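You operate a simulated robot arm through the tools that you are given. There is no shell and no other tool. Be economical: measure what you need, move in short steps, check, and stop when the job is done.

Carry out the task below with a simulated robot arm. There is one attempt and no reset: what you move stays moved.

TASK
Turn the numbered black knob to 2.
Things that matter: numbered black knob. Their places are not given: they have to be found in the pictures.

The check looks at the end state, three seconds after you hand in, the way a careful person would. Anything else that was tipped, shoved, dropped, spilled or broken makes it a failure.

THE ROBOT
A 7-joint arm with a two-finger parallel gripper, fixed in place. Base frame: the origin is at the foot of the arm, x ahead of it, y to its left, z up. Units: m, rad, N and s.
Its first joint turns from -1.152 to 1.152 rad. Payload 1.57 kg.
The tool frame sits at the grasp point between the pads (the TCP): z along the fingers, y along the line on which they close. The tips reach 0.03 m beyond it. The gripper opens to 0.11 m. The fingers are 0.024 m wide and 0.012 m thick; the gripper's body (0.048 by 0.112 m) begins 0.078 m behind the TCP.
Orientation is told as [roll, pitch, yaw] about the base's x, y, z axes, in that order, counted from this pose: with the fingers straight down and closing along the base's y, the tool's x points along the base's -x, its y along +y and its z along -z.

THE INTERFACE
- The arm moves only by the tool servo_tool. Its argument "plan" is a list of rows, each an object of numbers (a shift or turn left out is 0, a gripper value left out holds the last): "x", "y", "z": the shift along the tool's x, y, z in m; "wx", "wy", "wz": the turn, a rotation vector about the tool's x, y, z in rad; "hand": the finger opening in m, from 0 to 0.11. In form: [{"x": .., "y": .., "z": .., "wx": .., "wy": .., "wz": .., "hand": ..}, ...]. A call has 1 to 10 rows; each row shifts and turns the commanded pose from where the row before left it, along the tool's axes as they then stand. Rows are played at 5 a second. More than 0.05 m and 0.15 rad between two rows, or a gripper value outside its range, and nothing of the call is played. Where a pose cannot be reached the arm comes as near as it can. A force on the tool above 40 N (or 10 N above the force at the start of the call, whichever is more), or a blocked arm, ends the call early, and 0.2 s more pass. The fingers move at their own pace (about 0.108 m/s each) and stop on an object; they squeeze with about 25 N. The grip force told is the motor's: it shows also when the fingers shut on nothing. Time passes only in rows, and 0.2 s behind the last, so rows that do not move let the fingers close. It gives the time, the measured TCP pose, the force on the tool (base axes), the opening and the grip force at its end, in the units of the frame above (readings bear some noise).
- Cameras (640 x 400 px; columns grow to the right, rows downward): "scene" is fixed at [0.1337, -0.3698, 1.4343]; the picture's right is [0.97, -0.25, 0.00], its down [-0.07, -0.27, -0.96] and it looks along [0.24, 0.93, -0.28] (base axes); focal length 345 px, centre (320, 200). "wrist" rides on the gripper at [-0.036, 0, -0.08] in the tool frame; the picture's right is [0.00, -1.00, 0.00], its down [0.97, 0.00, -0.24] and it looks along [0.24, 0.00, 0.97] (tool axes); focal length 218 px, centre (320, 200).
- capture(camera): a new picture of that camera. It takes no simulated time.
- measure_at(camera, pixels): for up to 12 pixels [column, row] of the newest picture of that camera ("zoom" is the newest enlarged one), the place [x, y, z] in the base frame of the surface seen there, good to about 0.002 m. It takes no simulated time.
- zoom(camera, box): a new picture of the part [left, top, right, bottom] of that camera's present view, enlarged. It takes no simulated time.
- job_done(): hands the job in; it is judged then, once.

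Work in short steps. Measure before you move; look again where a grasp or a placing could have gone wrong, and mend it. You have 60 turns and 22 pictures in all, those below and enlarged ones among them. Open the gripper and draw the arm clear of the work before you hand the job in, unless the task says otherwise; then end with one line.

The tools are called after "Request:" as a command line: name --argument value ..., lists and objects as JSON in quotes. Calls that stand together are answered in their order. servo_tool: Moves the arm, as the interface text tells. Its arguments: {"type":"object","properties":{"plan":{"type":"array"}},"required":["plan"]} The other tools are called the same way: capture (camera) takes a picture; measure_at (camera, pixels) gives the place of the surface under pixels of a picture; zoom (camera, box) takes an enlarged picture of a part of a camera's view; job_done () hands the job in.

At the start:

```text
time: 0.0
ee_pos: [0.3249, 0.181, 1.3066]
ee_rot: [0.0, 0.001, 0.0]
wrist_force: [-0.4, 0.3, -0.6]
grip_width: 0.1099
grip_force: 0.0
```

scene: 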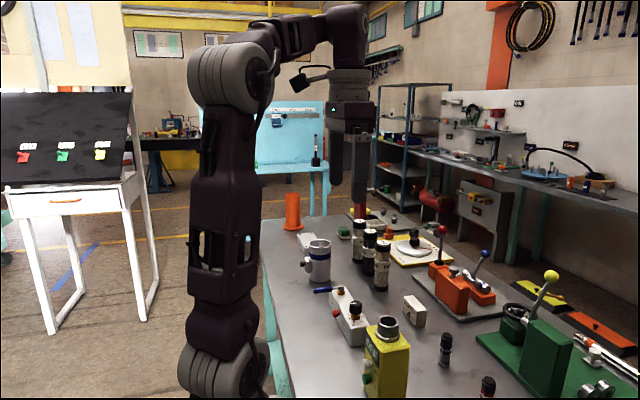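
wrist: 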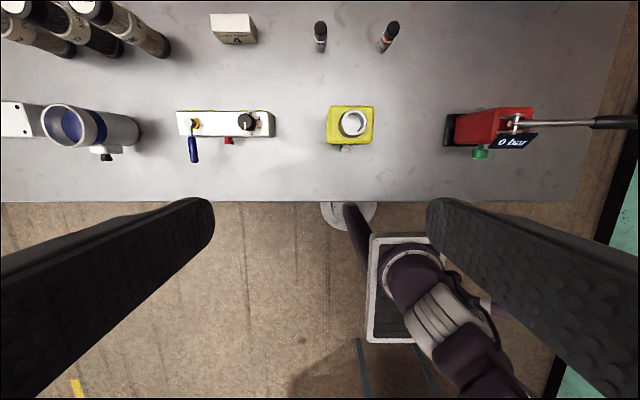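

The black knob seems to sit on the white box at wrist (247,121). I zoom in on it to read its numbers.

Request:
zoom --camera "wrist" --box '[170, 90, 290, 165]'

Request:
zoom --camera "scene" --box '[300, 270, 428, 350]'

Request:
measure_at --camera "wrist" --pixels '[[247, 121], [220, 124], [240, 121], [254, 121], [247, 114], [247, 128], [194, 155], [265, 124], [229, 142]]'

```text
5.33 times, centred on (230, 128) of wrist
```

zoom: 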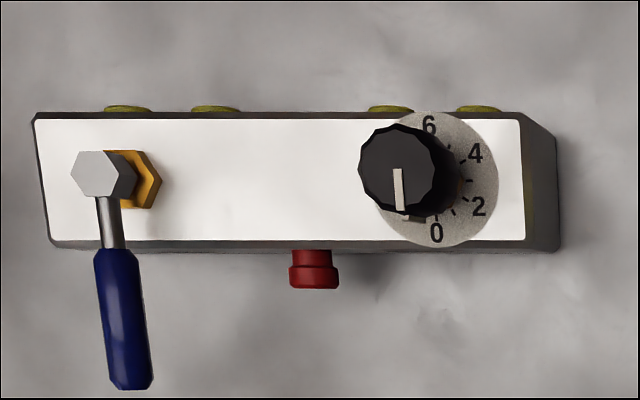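

```text
5.00 times, centred on (364, 310) of scene
```

zoom: 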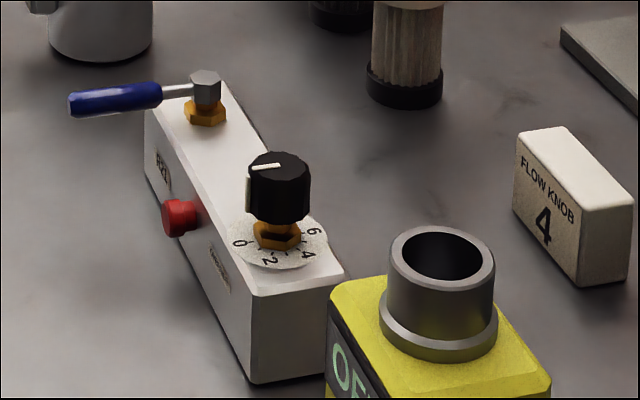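

```text
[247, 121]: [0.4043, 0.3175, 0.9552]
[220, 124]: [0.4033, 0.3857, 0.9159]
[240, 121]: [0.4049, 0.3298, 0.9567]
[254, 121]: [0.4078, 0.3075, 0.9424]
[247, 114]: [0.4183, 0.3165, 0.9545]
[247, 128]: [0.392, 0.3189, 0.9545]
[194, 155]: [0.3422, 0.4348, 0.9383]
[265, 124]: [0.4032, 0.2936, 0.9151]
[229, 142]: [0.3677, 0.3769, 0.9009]
```

The knob points at 0, and 2 lies about 60° counterclockwise seen from above. The measured box top (0.916) is lower than the stated table height (0.947), so I compare both cameras.

Request:
measure_at --camera "scene" --pixels '[[355.8, 303], [356, 310], [337, 300], [360, 330], [335, 345], [290, 330], [390, 270], [351, 311], [361, 311]]'

Request:
measure_at --camera "wrist" --pixels '[[300, 160], [200, 180], [230, 70], [354, 121], [194, 122], [180, 115], [180, 133], [262, 113], [262, 134]]'

```text
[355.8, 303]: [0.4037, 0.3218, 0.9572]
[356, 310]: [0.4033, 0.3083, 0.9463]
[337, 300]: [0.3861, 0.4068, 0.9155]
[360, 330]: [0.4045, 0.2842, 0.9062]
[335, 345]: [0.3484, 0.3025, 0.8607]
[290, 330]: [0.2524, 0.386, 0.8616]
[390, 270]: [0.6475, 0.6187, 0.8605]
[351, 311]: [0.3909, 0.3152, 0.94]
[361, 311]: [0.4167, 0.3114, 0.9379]
```

```text
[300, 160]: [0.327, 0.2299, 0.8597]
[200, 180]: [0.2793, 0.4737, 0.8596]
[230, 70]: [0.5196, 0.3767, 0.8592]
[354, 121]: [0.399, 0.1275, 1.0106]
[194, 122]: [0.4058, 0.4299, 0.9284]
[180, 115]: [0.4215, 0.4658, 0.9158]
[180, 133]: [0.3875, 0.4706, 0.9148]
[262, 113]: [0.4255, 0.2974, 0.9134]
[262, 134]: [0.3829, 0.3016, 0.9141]
```

The table is at z≈0.860, the box top at 0.915 and the knob at about (0.405, 0.3185), z 0.933–0.957. I move to a position above it with the gripper partly closed and look again.

Request:
servo_tool --plan '[{"x": -0.0115, "y": 0.0196, "z": 0.0324, "hand": 0.06}, {"x": -0.0115, "y": 0.0196, "z": 0.0324}, {"x": -0.0115, "y": 0.0196, "z": 0.0324}, {"x": -0.0115, "y": 0.0196, "z": 0.0324}, {"x": -0.0115, "y": 0.0196, "z": 0.0324}, {"x": -0.0115, "y": 0.0196, "z": 0.0324}, {"x": -0.0115, "y": 0.0196, "z": 0.0324}, {}, {}]'

Request:
zoom --camera "wrist" --box '[240, 130, 400, 230]'

```text
time: 2.0
ee_pos: [0.4062, 0.3189, 1.0782]
ee_rot: [0.001, -0.002, 0.001]
wrist_force: [-0.9, -0.2, -0.7]
grip_width: 0.0599
grip_force: 0.0
```

```text
4.00 times, centred on (320, 180) of wrist
```

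zoom: 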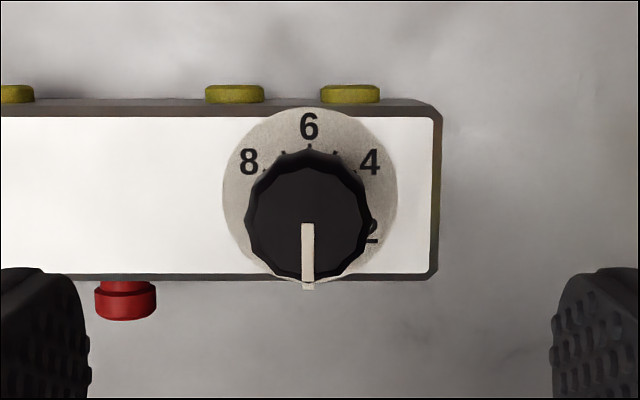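

Now the dial is clear: 8, 6, 4 and 2 at zoom (249,162), (309,127), (370,162) and (371,232). I measure the digits, dial edges, knob edges and pointer to get exact angles.

Request:
measure_at --camera "zoom" --pixels '[[249, 162], [309, 127], [370, 162], [376, 234], [308, 228], [307, 268], [250, 222], [366, 222], [226, 195], [394, 195], [310, 109], [307, 220]]'

```text
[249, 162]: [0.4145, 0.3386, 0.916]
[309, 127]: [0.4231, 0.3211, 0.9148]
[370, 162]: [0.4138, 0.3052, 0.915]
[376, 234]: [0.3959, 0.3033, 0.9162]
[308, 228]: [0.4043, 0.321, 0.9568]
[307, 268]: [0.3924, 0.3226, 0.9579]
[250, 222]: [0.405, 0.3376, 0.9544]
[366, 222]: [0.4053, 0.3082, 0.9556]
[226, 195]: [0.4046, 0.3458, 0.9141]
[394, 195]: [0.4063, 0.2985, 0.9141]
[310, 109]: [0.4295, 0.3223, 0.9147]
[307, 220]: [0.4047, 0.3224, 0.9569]
```

The digits sit 60° apart about a knob centre at ≈(0.405, 0.3225), with radius ≈0.0145. I need +60° about base z, so I pre-turn the gripper −30°, centre it and descend to TCP z≈0.963.

Request:
servo_tool --plan '[{"x": 0.0012, "y": 0.0036}, {"wz": 0.131, "z": 0.01}, {"wz": 0.131, "z": 0.01}, {"wz": 0.131, "z": 0.01}, {"wz": 0.131, "z": 0.01}, {"z": 0.025}, {"z": 0.025}, {"z": 0.02}, {"z": 0.005}, {}]'

```text
time: 4.2
ee_pos: [0.4036, 0.3234, 0.964]
ee_rot: [-0.002, 0.001, -0.525]
wrist_force: [0.4, -0.4, -0.3]
grip_width: 0.06
grip_force: 0.0
```

Pose is right, with no contact force. I close on the knob.

Request:
servo_tool --plan '[{"hand": 0.04}, {"hand": 0.03}, {"hand": 0.02}, {"hand": 0.02}, {}]'

Request:
capture --camera "wrist"

```text
time: 5.4
ee_pos: [0.4043, 0.3218, 0.964]
ee_rot: [0.001, 0.0, -0.524]
wrist_force: [0.5, -0.6, 0.4]
grip_width: 0.0299
grip_force: 25.4
```

```text
16 pictures are left
```

wrist: 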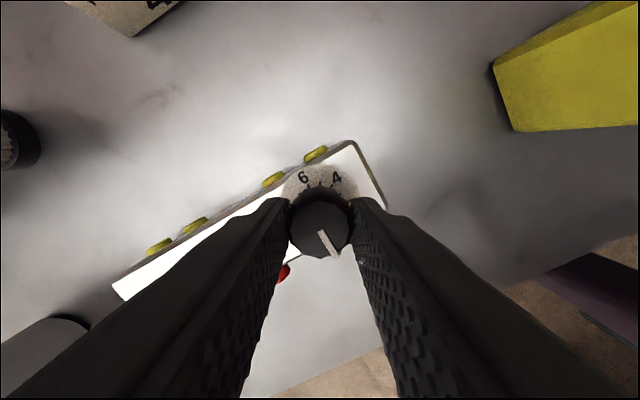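

The knob is held (opening 0.030, grip 25 N) and the pointer hasn't moved. Now I turn +60° about base z.

Request:
servo_tool --plan '[{"wz": -0.1309}, {"wz": -0.1309}, {"wz": -0.1309}, {"wz": -0.1309}, {"wz": -0.1309}, {"wz": -0.1309}, {"wz": -0.1309}, {"wz": -0.1309}, {}, {}]'

Request:
zoom --camera "wrist" --box '[240, 150, 400, 250]'

```text
time: 7.6
ee_pos: [0.4044, 0.3229, 0.9647]
ee_rot: [0.0, 0.0, 0.523]
wrist_force: [0.4, -0.8, 0.2]
grip_width: 0.03
grip_force: 25.2
```

```text
4.00 times, centred on (320, 200) of wrist
```

zoom: 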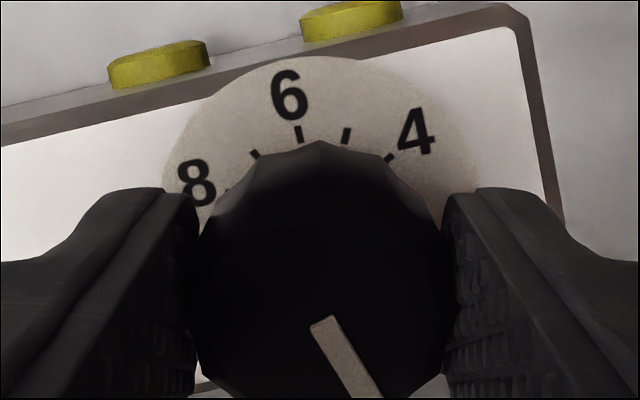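

The box edge is tilted only ~13° in this view, where I expected −30°, so the box may have turned with the knob. I look at the full views.

Request:
capture --camera "scene"

Request:
capture --camera "wrist"

```text
14 pictures are left
```

scene: 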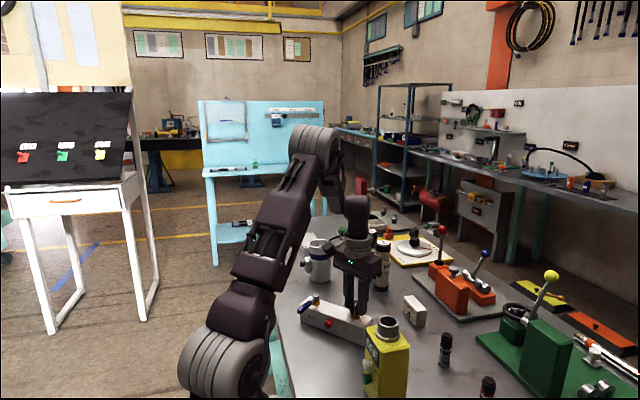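

```text
13 pictures are left
```

wrist: 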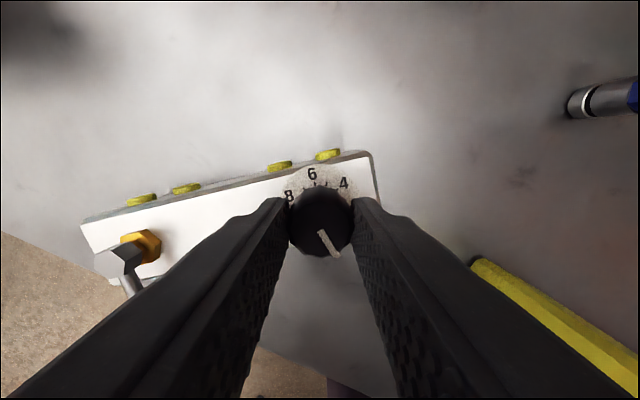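

The box did turn with the knob, since it is loose on the table. I measure the box and digits now to see how far the knob turned relative to it.

Request:
measure_at --camera "wrist" --pixels '[[312, 174], [344, 184], [289, 196], [320, 234], [336, 255], [84, 226], [372, 157], [97, 250], [370, 195], [320, 215]]'

```text
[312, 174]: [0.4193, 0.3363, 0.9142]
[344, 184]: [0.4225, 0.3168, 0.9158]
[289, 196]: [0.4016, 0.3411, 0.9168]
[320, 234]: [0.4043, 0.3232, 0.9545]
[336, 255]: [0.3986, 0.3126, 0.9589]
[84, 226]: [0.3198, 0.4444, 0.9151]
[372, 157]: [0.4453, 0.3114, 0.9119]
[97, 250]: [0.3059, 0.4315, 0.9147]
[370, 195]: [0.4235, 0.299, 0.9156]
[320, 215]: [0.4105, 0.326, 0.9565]
```

Pointer turned 60° but the box followed by ~42°, so the knob is only ~18° along. I'll bring the box back by unloading it slightly with a tiny upward pull, then turn again while pressing down to hold it. First I check the pull force.

Request:
servo_tool --plan '[{"z": -0.001}, {"z": -0.001}, {}]'

```text
time: 8.4
ee_pos: [0.4045, 0.3224, 0.9664]
ee_rot: [0.0, 0.0, 0.523]
wrist_force: [-0.5, -0.4, -4.7]
grip_width: 0.03
grip_force: 24.7
```

The pull is ~5 N, so the box is partly unloaded. I turn back 42° slowly.

Request:
servo_tool --plan '[{"wz": 0.0733}, {"wz": 0.0733}, {"wz": 0.0733}, {"wz": 0.0733}, {"wz": 0.0733}, {"wz": 0.0733}, {"wz": 0.0733}, {"wz": 0.0733}, {"wz": 0.0733}, {"wz": 0.0733}]'

Request:
capture --camera "wrist"

```text
time: 10.6
ee_pos: [0.4045, 0.3215, 0.966]
ee_rot: [-0.002, 0.0, -0.209]
wrist_force: [0.1, 0.4, -3.8]
grip_width: 0.0299
grip_force: 24.5
```

```text
12 pictures are left
```

wrist: 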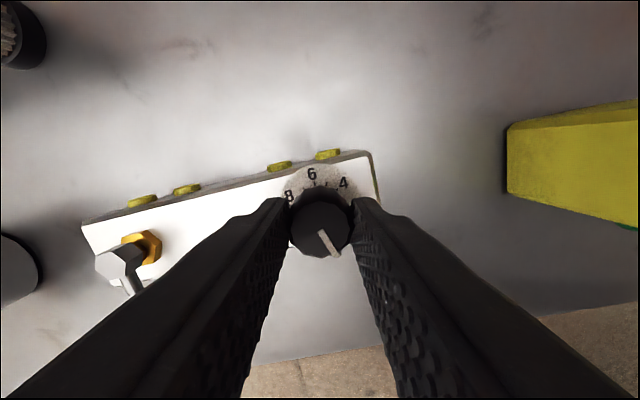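

The box came back fully with no slip at the knob. Now I press down.

Request:
servo_tool --plan '[{"z": 0.002}, {"z": 0.002}, {"z": 0.002}, {"z": 0.002}, {}]'

```text
time: 11.8
ee_pos: [0.4058, 0.3224, 0.9596]
ee_rot: [0.001, -0.002, -0.209]
wrist_force: [2.6, -3.9, 22.9]
grip_width: 0.0299
grip_force: 25.0
```

Pressing with 23 N. I turn slowly by +17° and check that the box stays.

Request:
servo_tool --plan '[{"z": 0.001}, {"wz": -0.033}, {"wz": -0.033}, {"wz": -0.033}, {"wz": -0.033}, {"wz": -0.033}, {"wz": -0.033}, {"wz": -0.033}, {"wz": -0.033}, {"wz": -0.033}]'

Request:
capture --camera "wrist"

```text
time: 14.0
ee_pos: [0.4032, 0.3219, 0.9572]
ee_rot: [-0.001, 0.0, 0.087]
wrist_force: [6.8, -2.8, 15.1]
grip_width: 0.03
grip_force: 24.8
```

```text
11 pictures are left
```

wrist: 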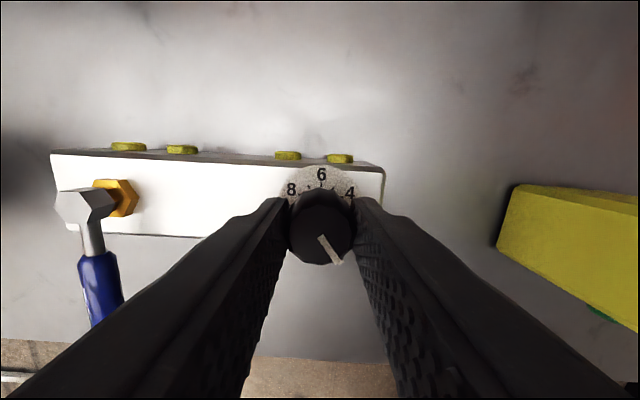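

The box stays put while the knob turns. I measure the angles before going on.

Request:
measure_at --camera "wrist" --pixels '[[52, 153], [384, 170], [320, 237], [339, 263], [57, 230], [322, 174], [291, 188], [350, 191]]'

```text
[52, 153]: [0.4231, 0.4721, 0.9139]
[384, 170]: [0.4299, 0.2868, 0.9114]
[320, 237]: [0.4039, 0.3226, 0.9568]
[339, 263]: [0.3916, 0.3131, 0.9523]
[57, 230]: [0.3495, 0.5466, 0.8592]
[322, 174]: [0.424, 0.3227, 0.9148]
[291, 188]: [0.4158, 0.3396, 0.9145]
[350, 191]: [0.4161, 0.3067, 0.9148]
```

The pointer is at ~36° relative to the box, so I finish the remaining ~25° while topping up the press.

Request:
servo_tool --plan '[{"z": 0.002}, {"wz": -0.049}, {"wz": -0.049}, {"wz": -0.049}, {"wz": -0.049, "z": 0.001}, {"wz": -0.049}, {"wz": -0.049}, {"wz": -0.049}, {"wz": -0.049}, {"wz": -0.049}]'

Request:
capture --camera "wrist"

```text
time: 16.2
ee_pos: [0.4043, 0.3222, 0.9544]
ee_rot: [0.0, 0.0, 0.528]
wrist_force: [1.6, -7.6, 16.4]
grip_width: 0.0297
grip_force: 25.4
```

```text
10 pictures are left
```

wrist: 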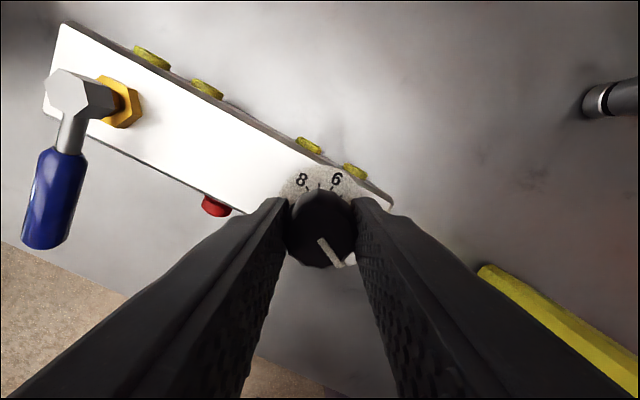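

The box stayed in place (edge tilted −28° in the view at gripper yaw 30°). I relieve the press, open, and draw up.

Request:
servo_tool --plan '[{"z": -0.002}, {"z": -0.002}, {"z": -0.001}, {}, {"hand": 0.04}, {"hand": 0.06}, {}]'

Request:
servo_tool --plan '[{"z": -0.02}, {"z": -0.03}, {"z": -0.03}, {"z": -0.04}, {"wz": 0.131}, {"wz": 0.131}, {"wz": 0.131}, {"wz": 0.131}, {}]'

Request:
zoom --camera "wrist" --box '[240, 130, 400, 230]'

```text
time: 17.8
ee_pos: [0.4043, 0.3222, 0.9604]
ee_rot: [0.001, 0.001, 0.528]
wrist_force: [-0.1, 0.6, 0.4]
grip_width: 0.0598
grip_force: 0.1
```

```text
time: 19.8
ee_pos: [0.4047, 0.3241, 1.0789]
ee_rot: [0.001, 0.0, 0.002]
wrist_force: [0.3, -0.6, 1.4]
grip_width: 0.06
grip_force: 0.0
```

```text
4.00 times, centred on (320, 180) of wrist
```

zoom: 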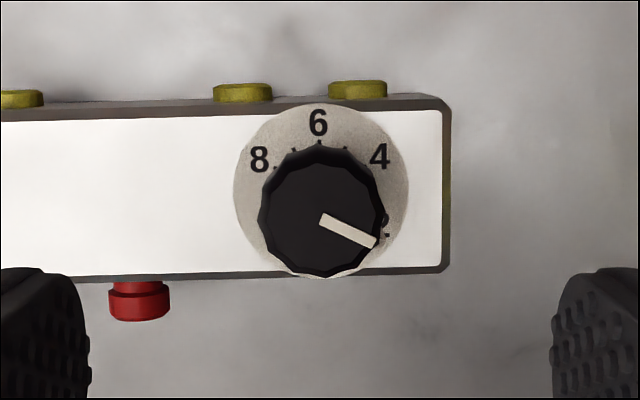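

The pointer sits at 2; its direction in zoom is (322,218)→(375,243). I measure the exact angle against the digits.

Request:
measure_at --camera "zoom" --pixels '[[324, 219], [340, 226], [355, 234], [370, 241], [318, 123], [260, 159], [380, 156], [386, 232], [20, 118], [430, 108], [263, 215], [378, 215]]'

Request:
zoom --camera "scene" --box '[300, 270, 428, 350]'

```text
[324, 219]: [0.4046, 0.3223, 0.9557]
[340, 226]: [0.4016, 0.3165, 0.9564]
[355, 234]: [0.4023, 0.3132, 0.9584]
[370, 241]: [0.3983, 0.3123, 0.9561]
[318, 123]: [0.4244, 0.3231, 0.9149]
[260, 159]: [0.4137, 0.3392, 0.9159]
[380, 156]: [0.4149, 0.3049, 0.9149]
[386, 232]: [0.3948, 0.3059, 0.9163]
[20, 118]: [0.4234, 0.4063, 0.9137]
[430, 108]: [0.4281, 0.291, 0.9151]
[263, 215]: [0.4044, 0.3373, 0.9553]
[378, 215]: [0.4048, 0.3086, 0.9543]
```

```text
5.00 times, centred on (364, 310) of scene
```

zoom: 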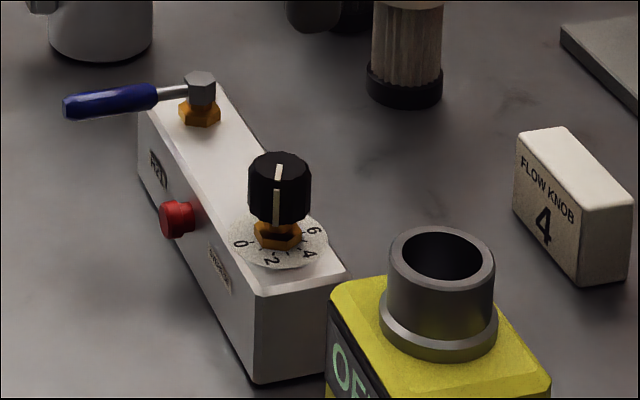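

The knob reads 2, perhaps ~3° past. To check precisely, I place the camera directly above the knob.

Request:
servo_tool --plan '[{"x": 0.018, "y": -0.001}, {"x": 0.018, "y": -0.0008}, {}, {}]'

Request:
zoom --camera "wrist" --box '[272, 116, 368, 176]'

```text
time: 20.8
ee_pos: [0.3682, 0.3199, 1.0791]
ee_rot: [-0.001, 0.0, 0.003]
wrist_force: [0.4, 0.0, -0.3]
grip_width: 0.06
grip_force: 0.0
```

```text
6.67 times, centred on (320, 146) of wrist
```

zoom: 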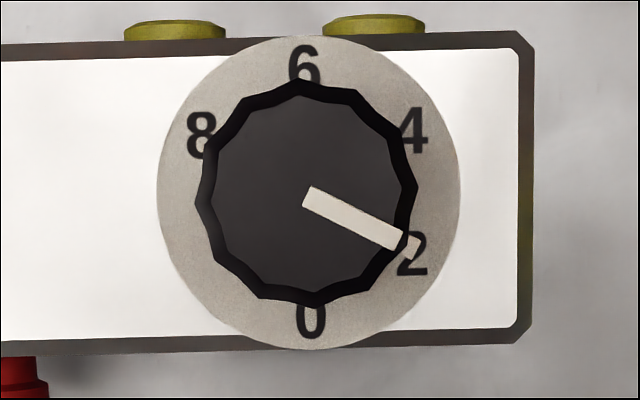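

From directly above, the 2 lies at ~29° below the horizontal and the pointer at ~27°, so it points squarely at the 2 and no correction is needed. I draw the arm up and clear.

Request:
servo_tool --plan '[{"z": -0.04}, {"z": -0.04}, {"z": -0.04, "y": -0.02}, {"z": -0.04, "y": -0.03}, {"z": -0.03, "y": -0.04, "hand": 0.11}, {"y": -0.04}, {}]'

Request:
capture --camera "scene"

```text
time: 22.4
ee_pos: [0.3685, 0.1901, 1.2696]
ee_rot: [0.0, 0.0, 0.002]
wrist_force: [0.3, 0.4, 0.2]
grip_width: 0.11
grip_force: 0.1
```

```text
6 pictures are left
```

scene: 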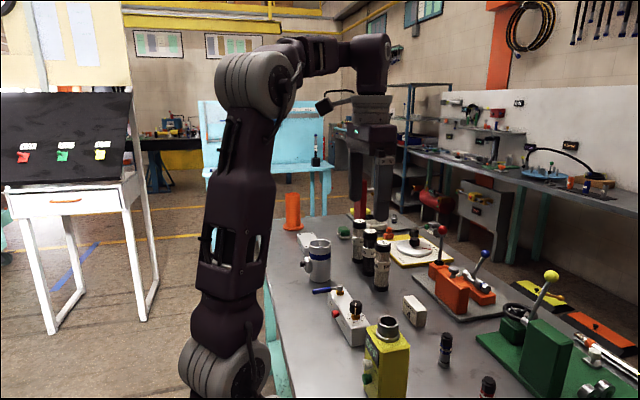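

The arm is clear, everything stands as before, and the knob points at 2, so I hand in.

Request:
job_done

```text
The job is handed in.
```

The black knob now points at 2, about 2° past the mark. On the first try its loose box swung about 42° with it; I turned it back to within a degree or two, and nothing else was disturbed.
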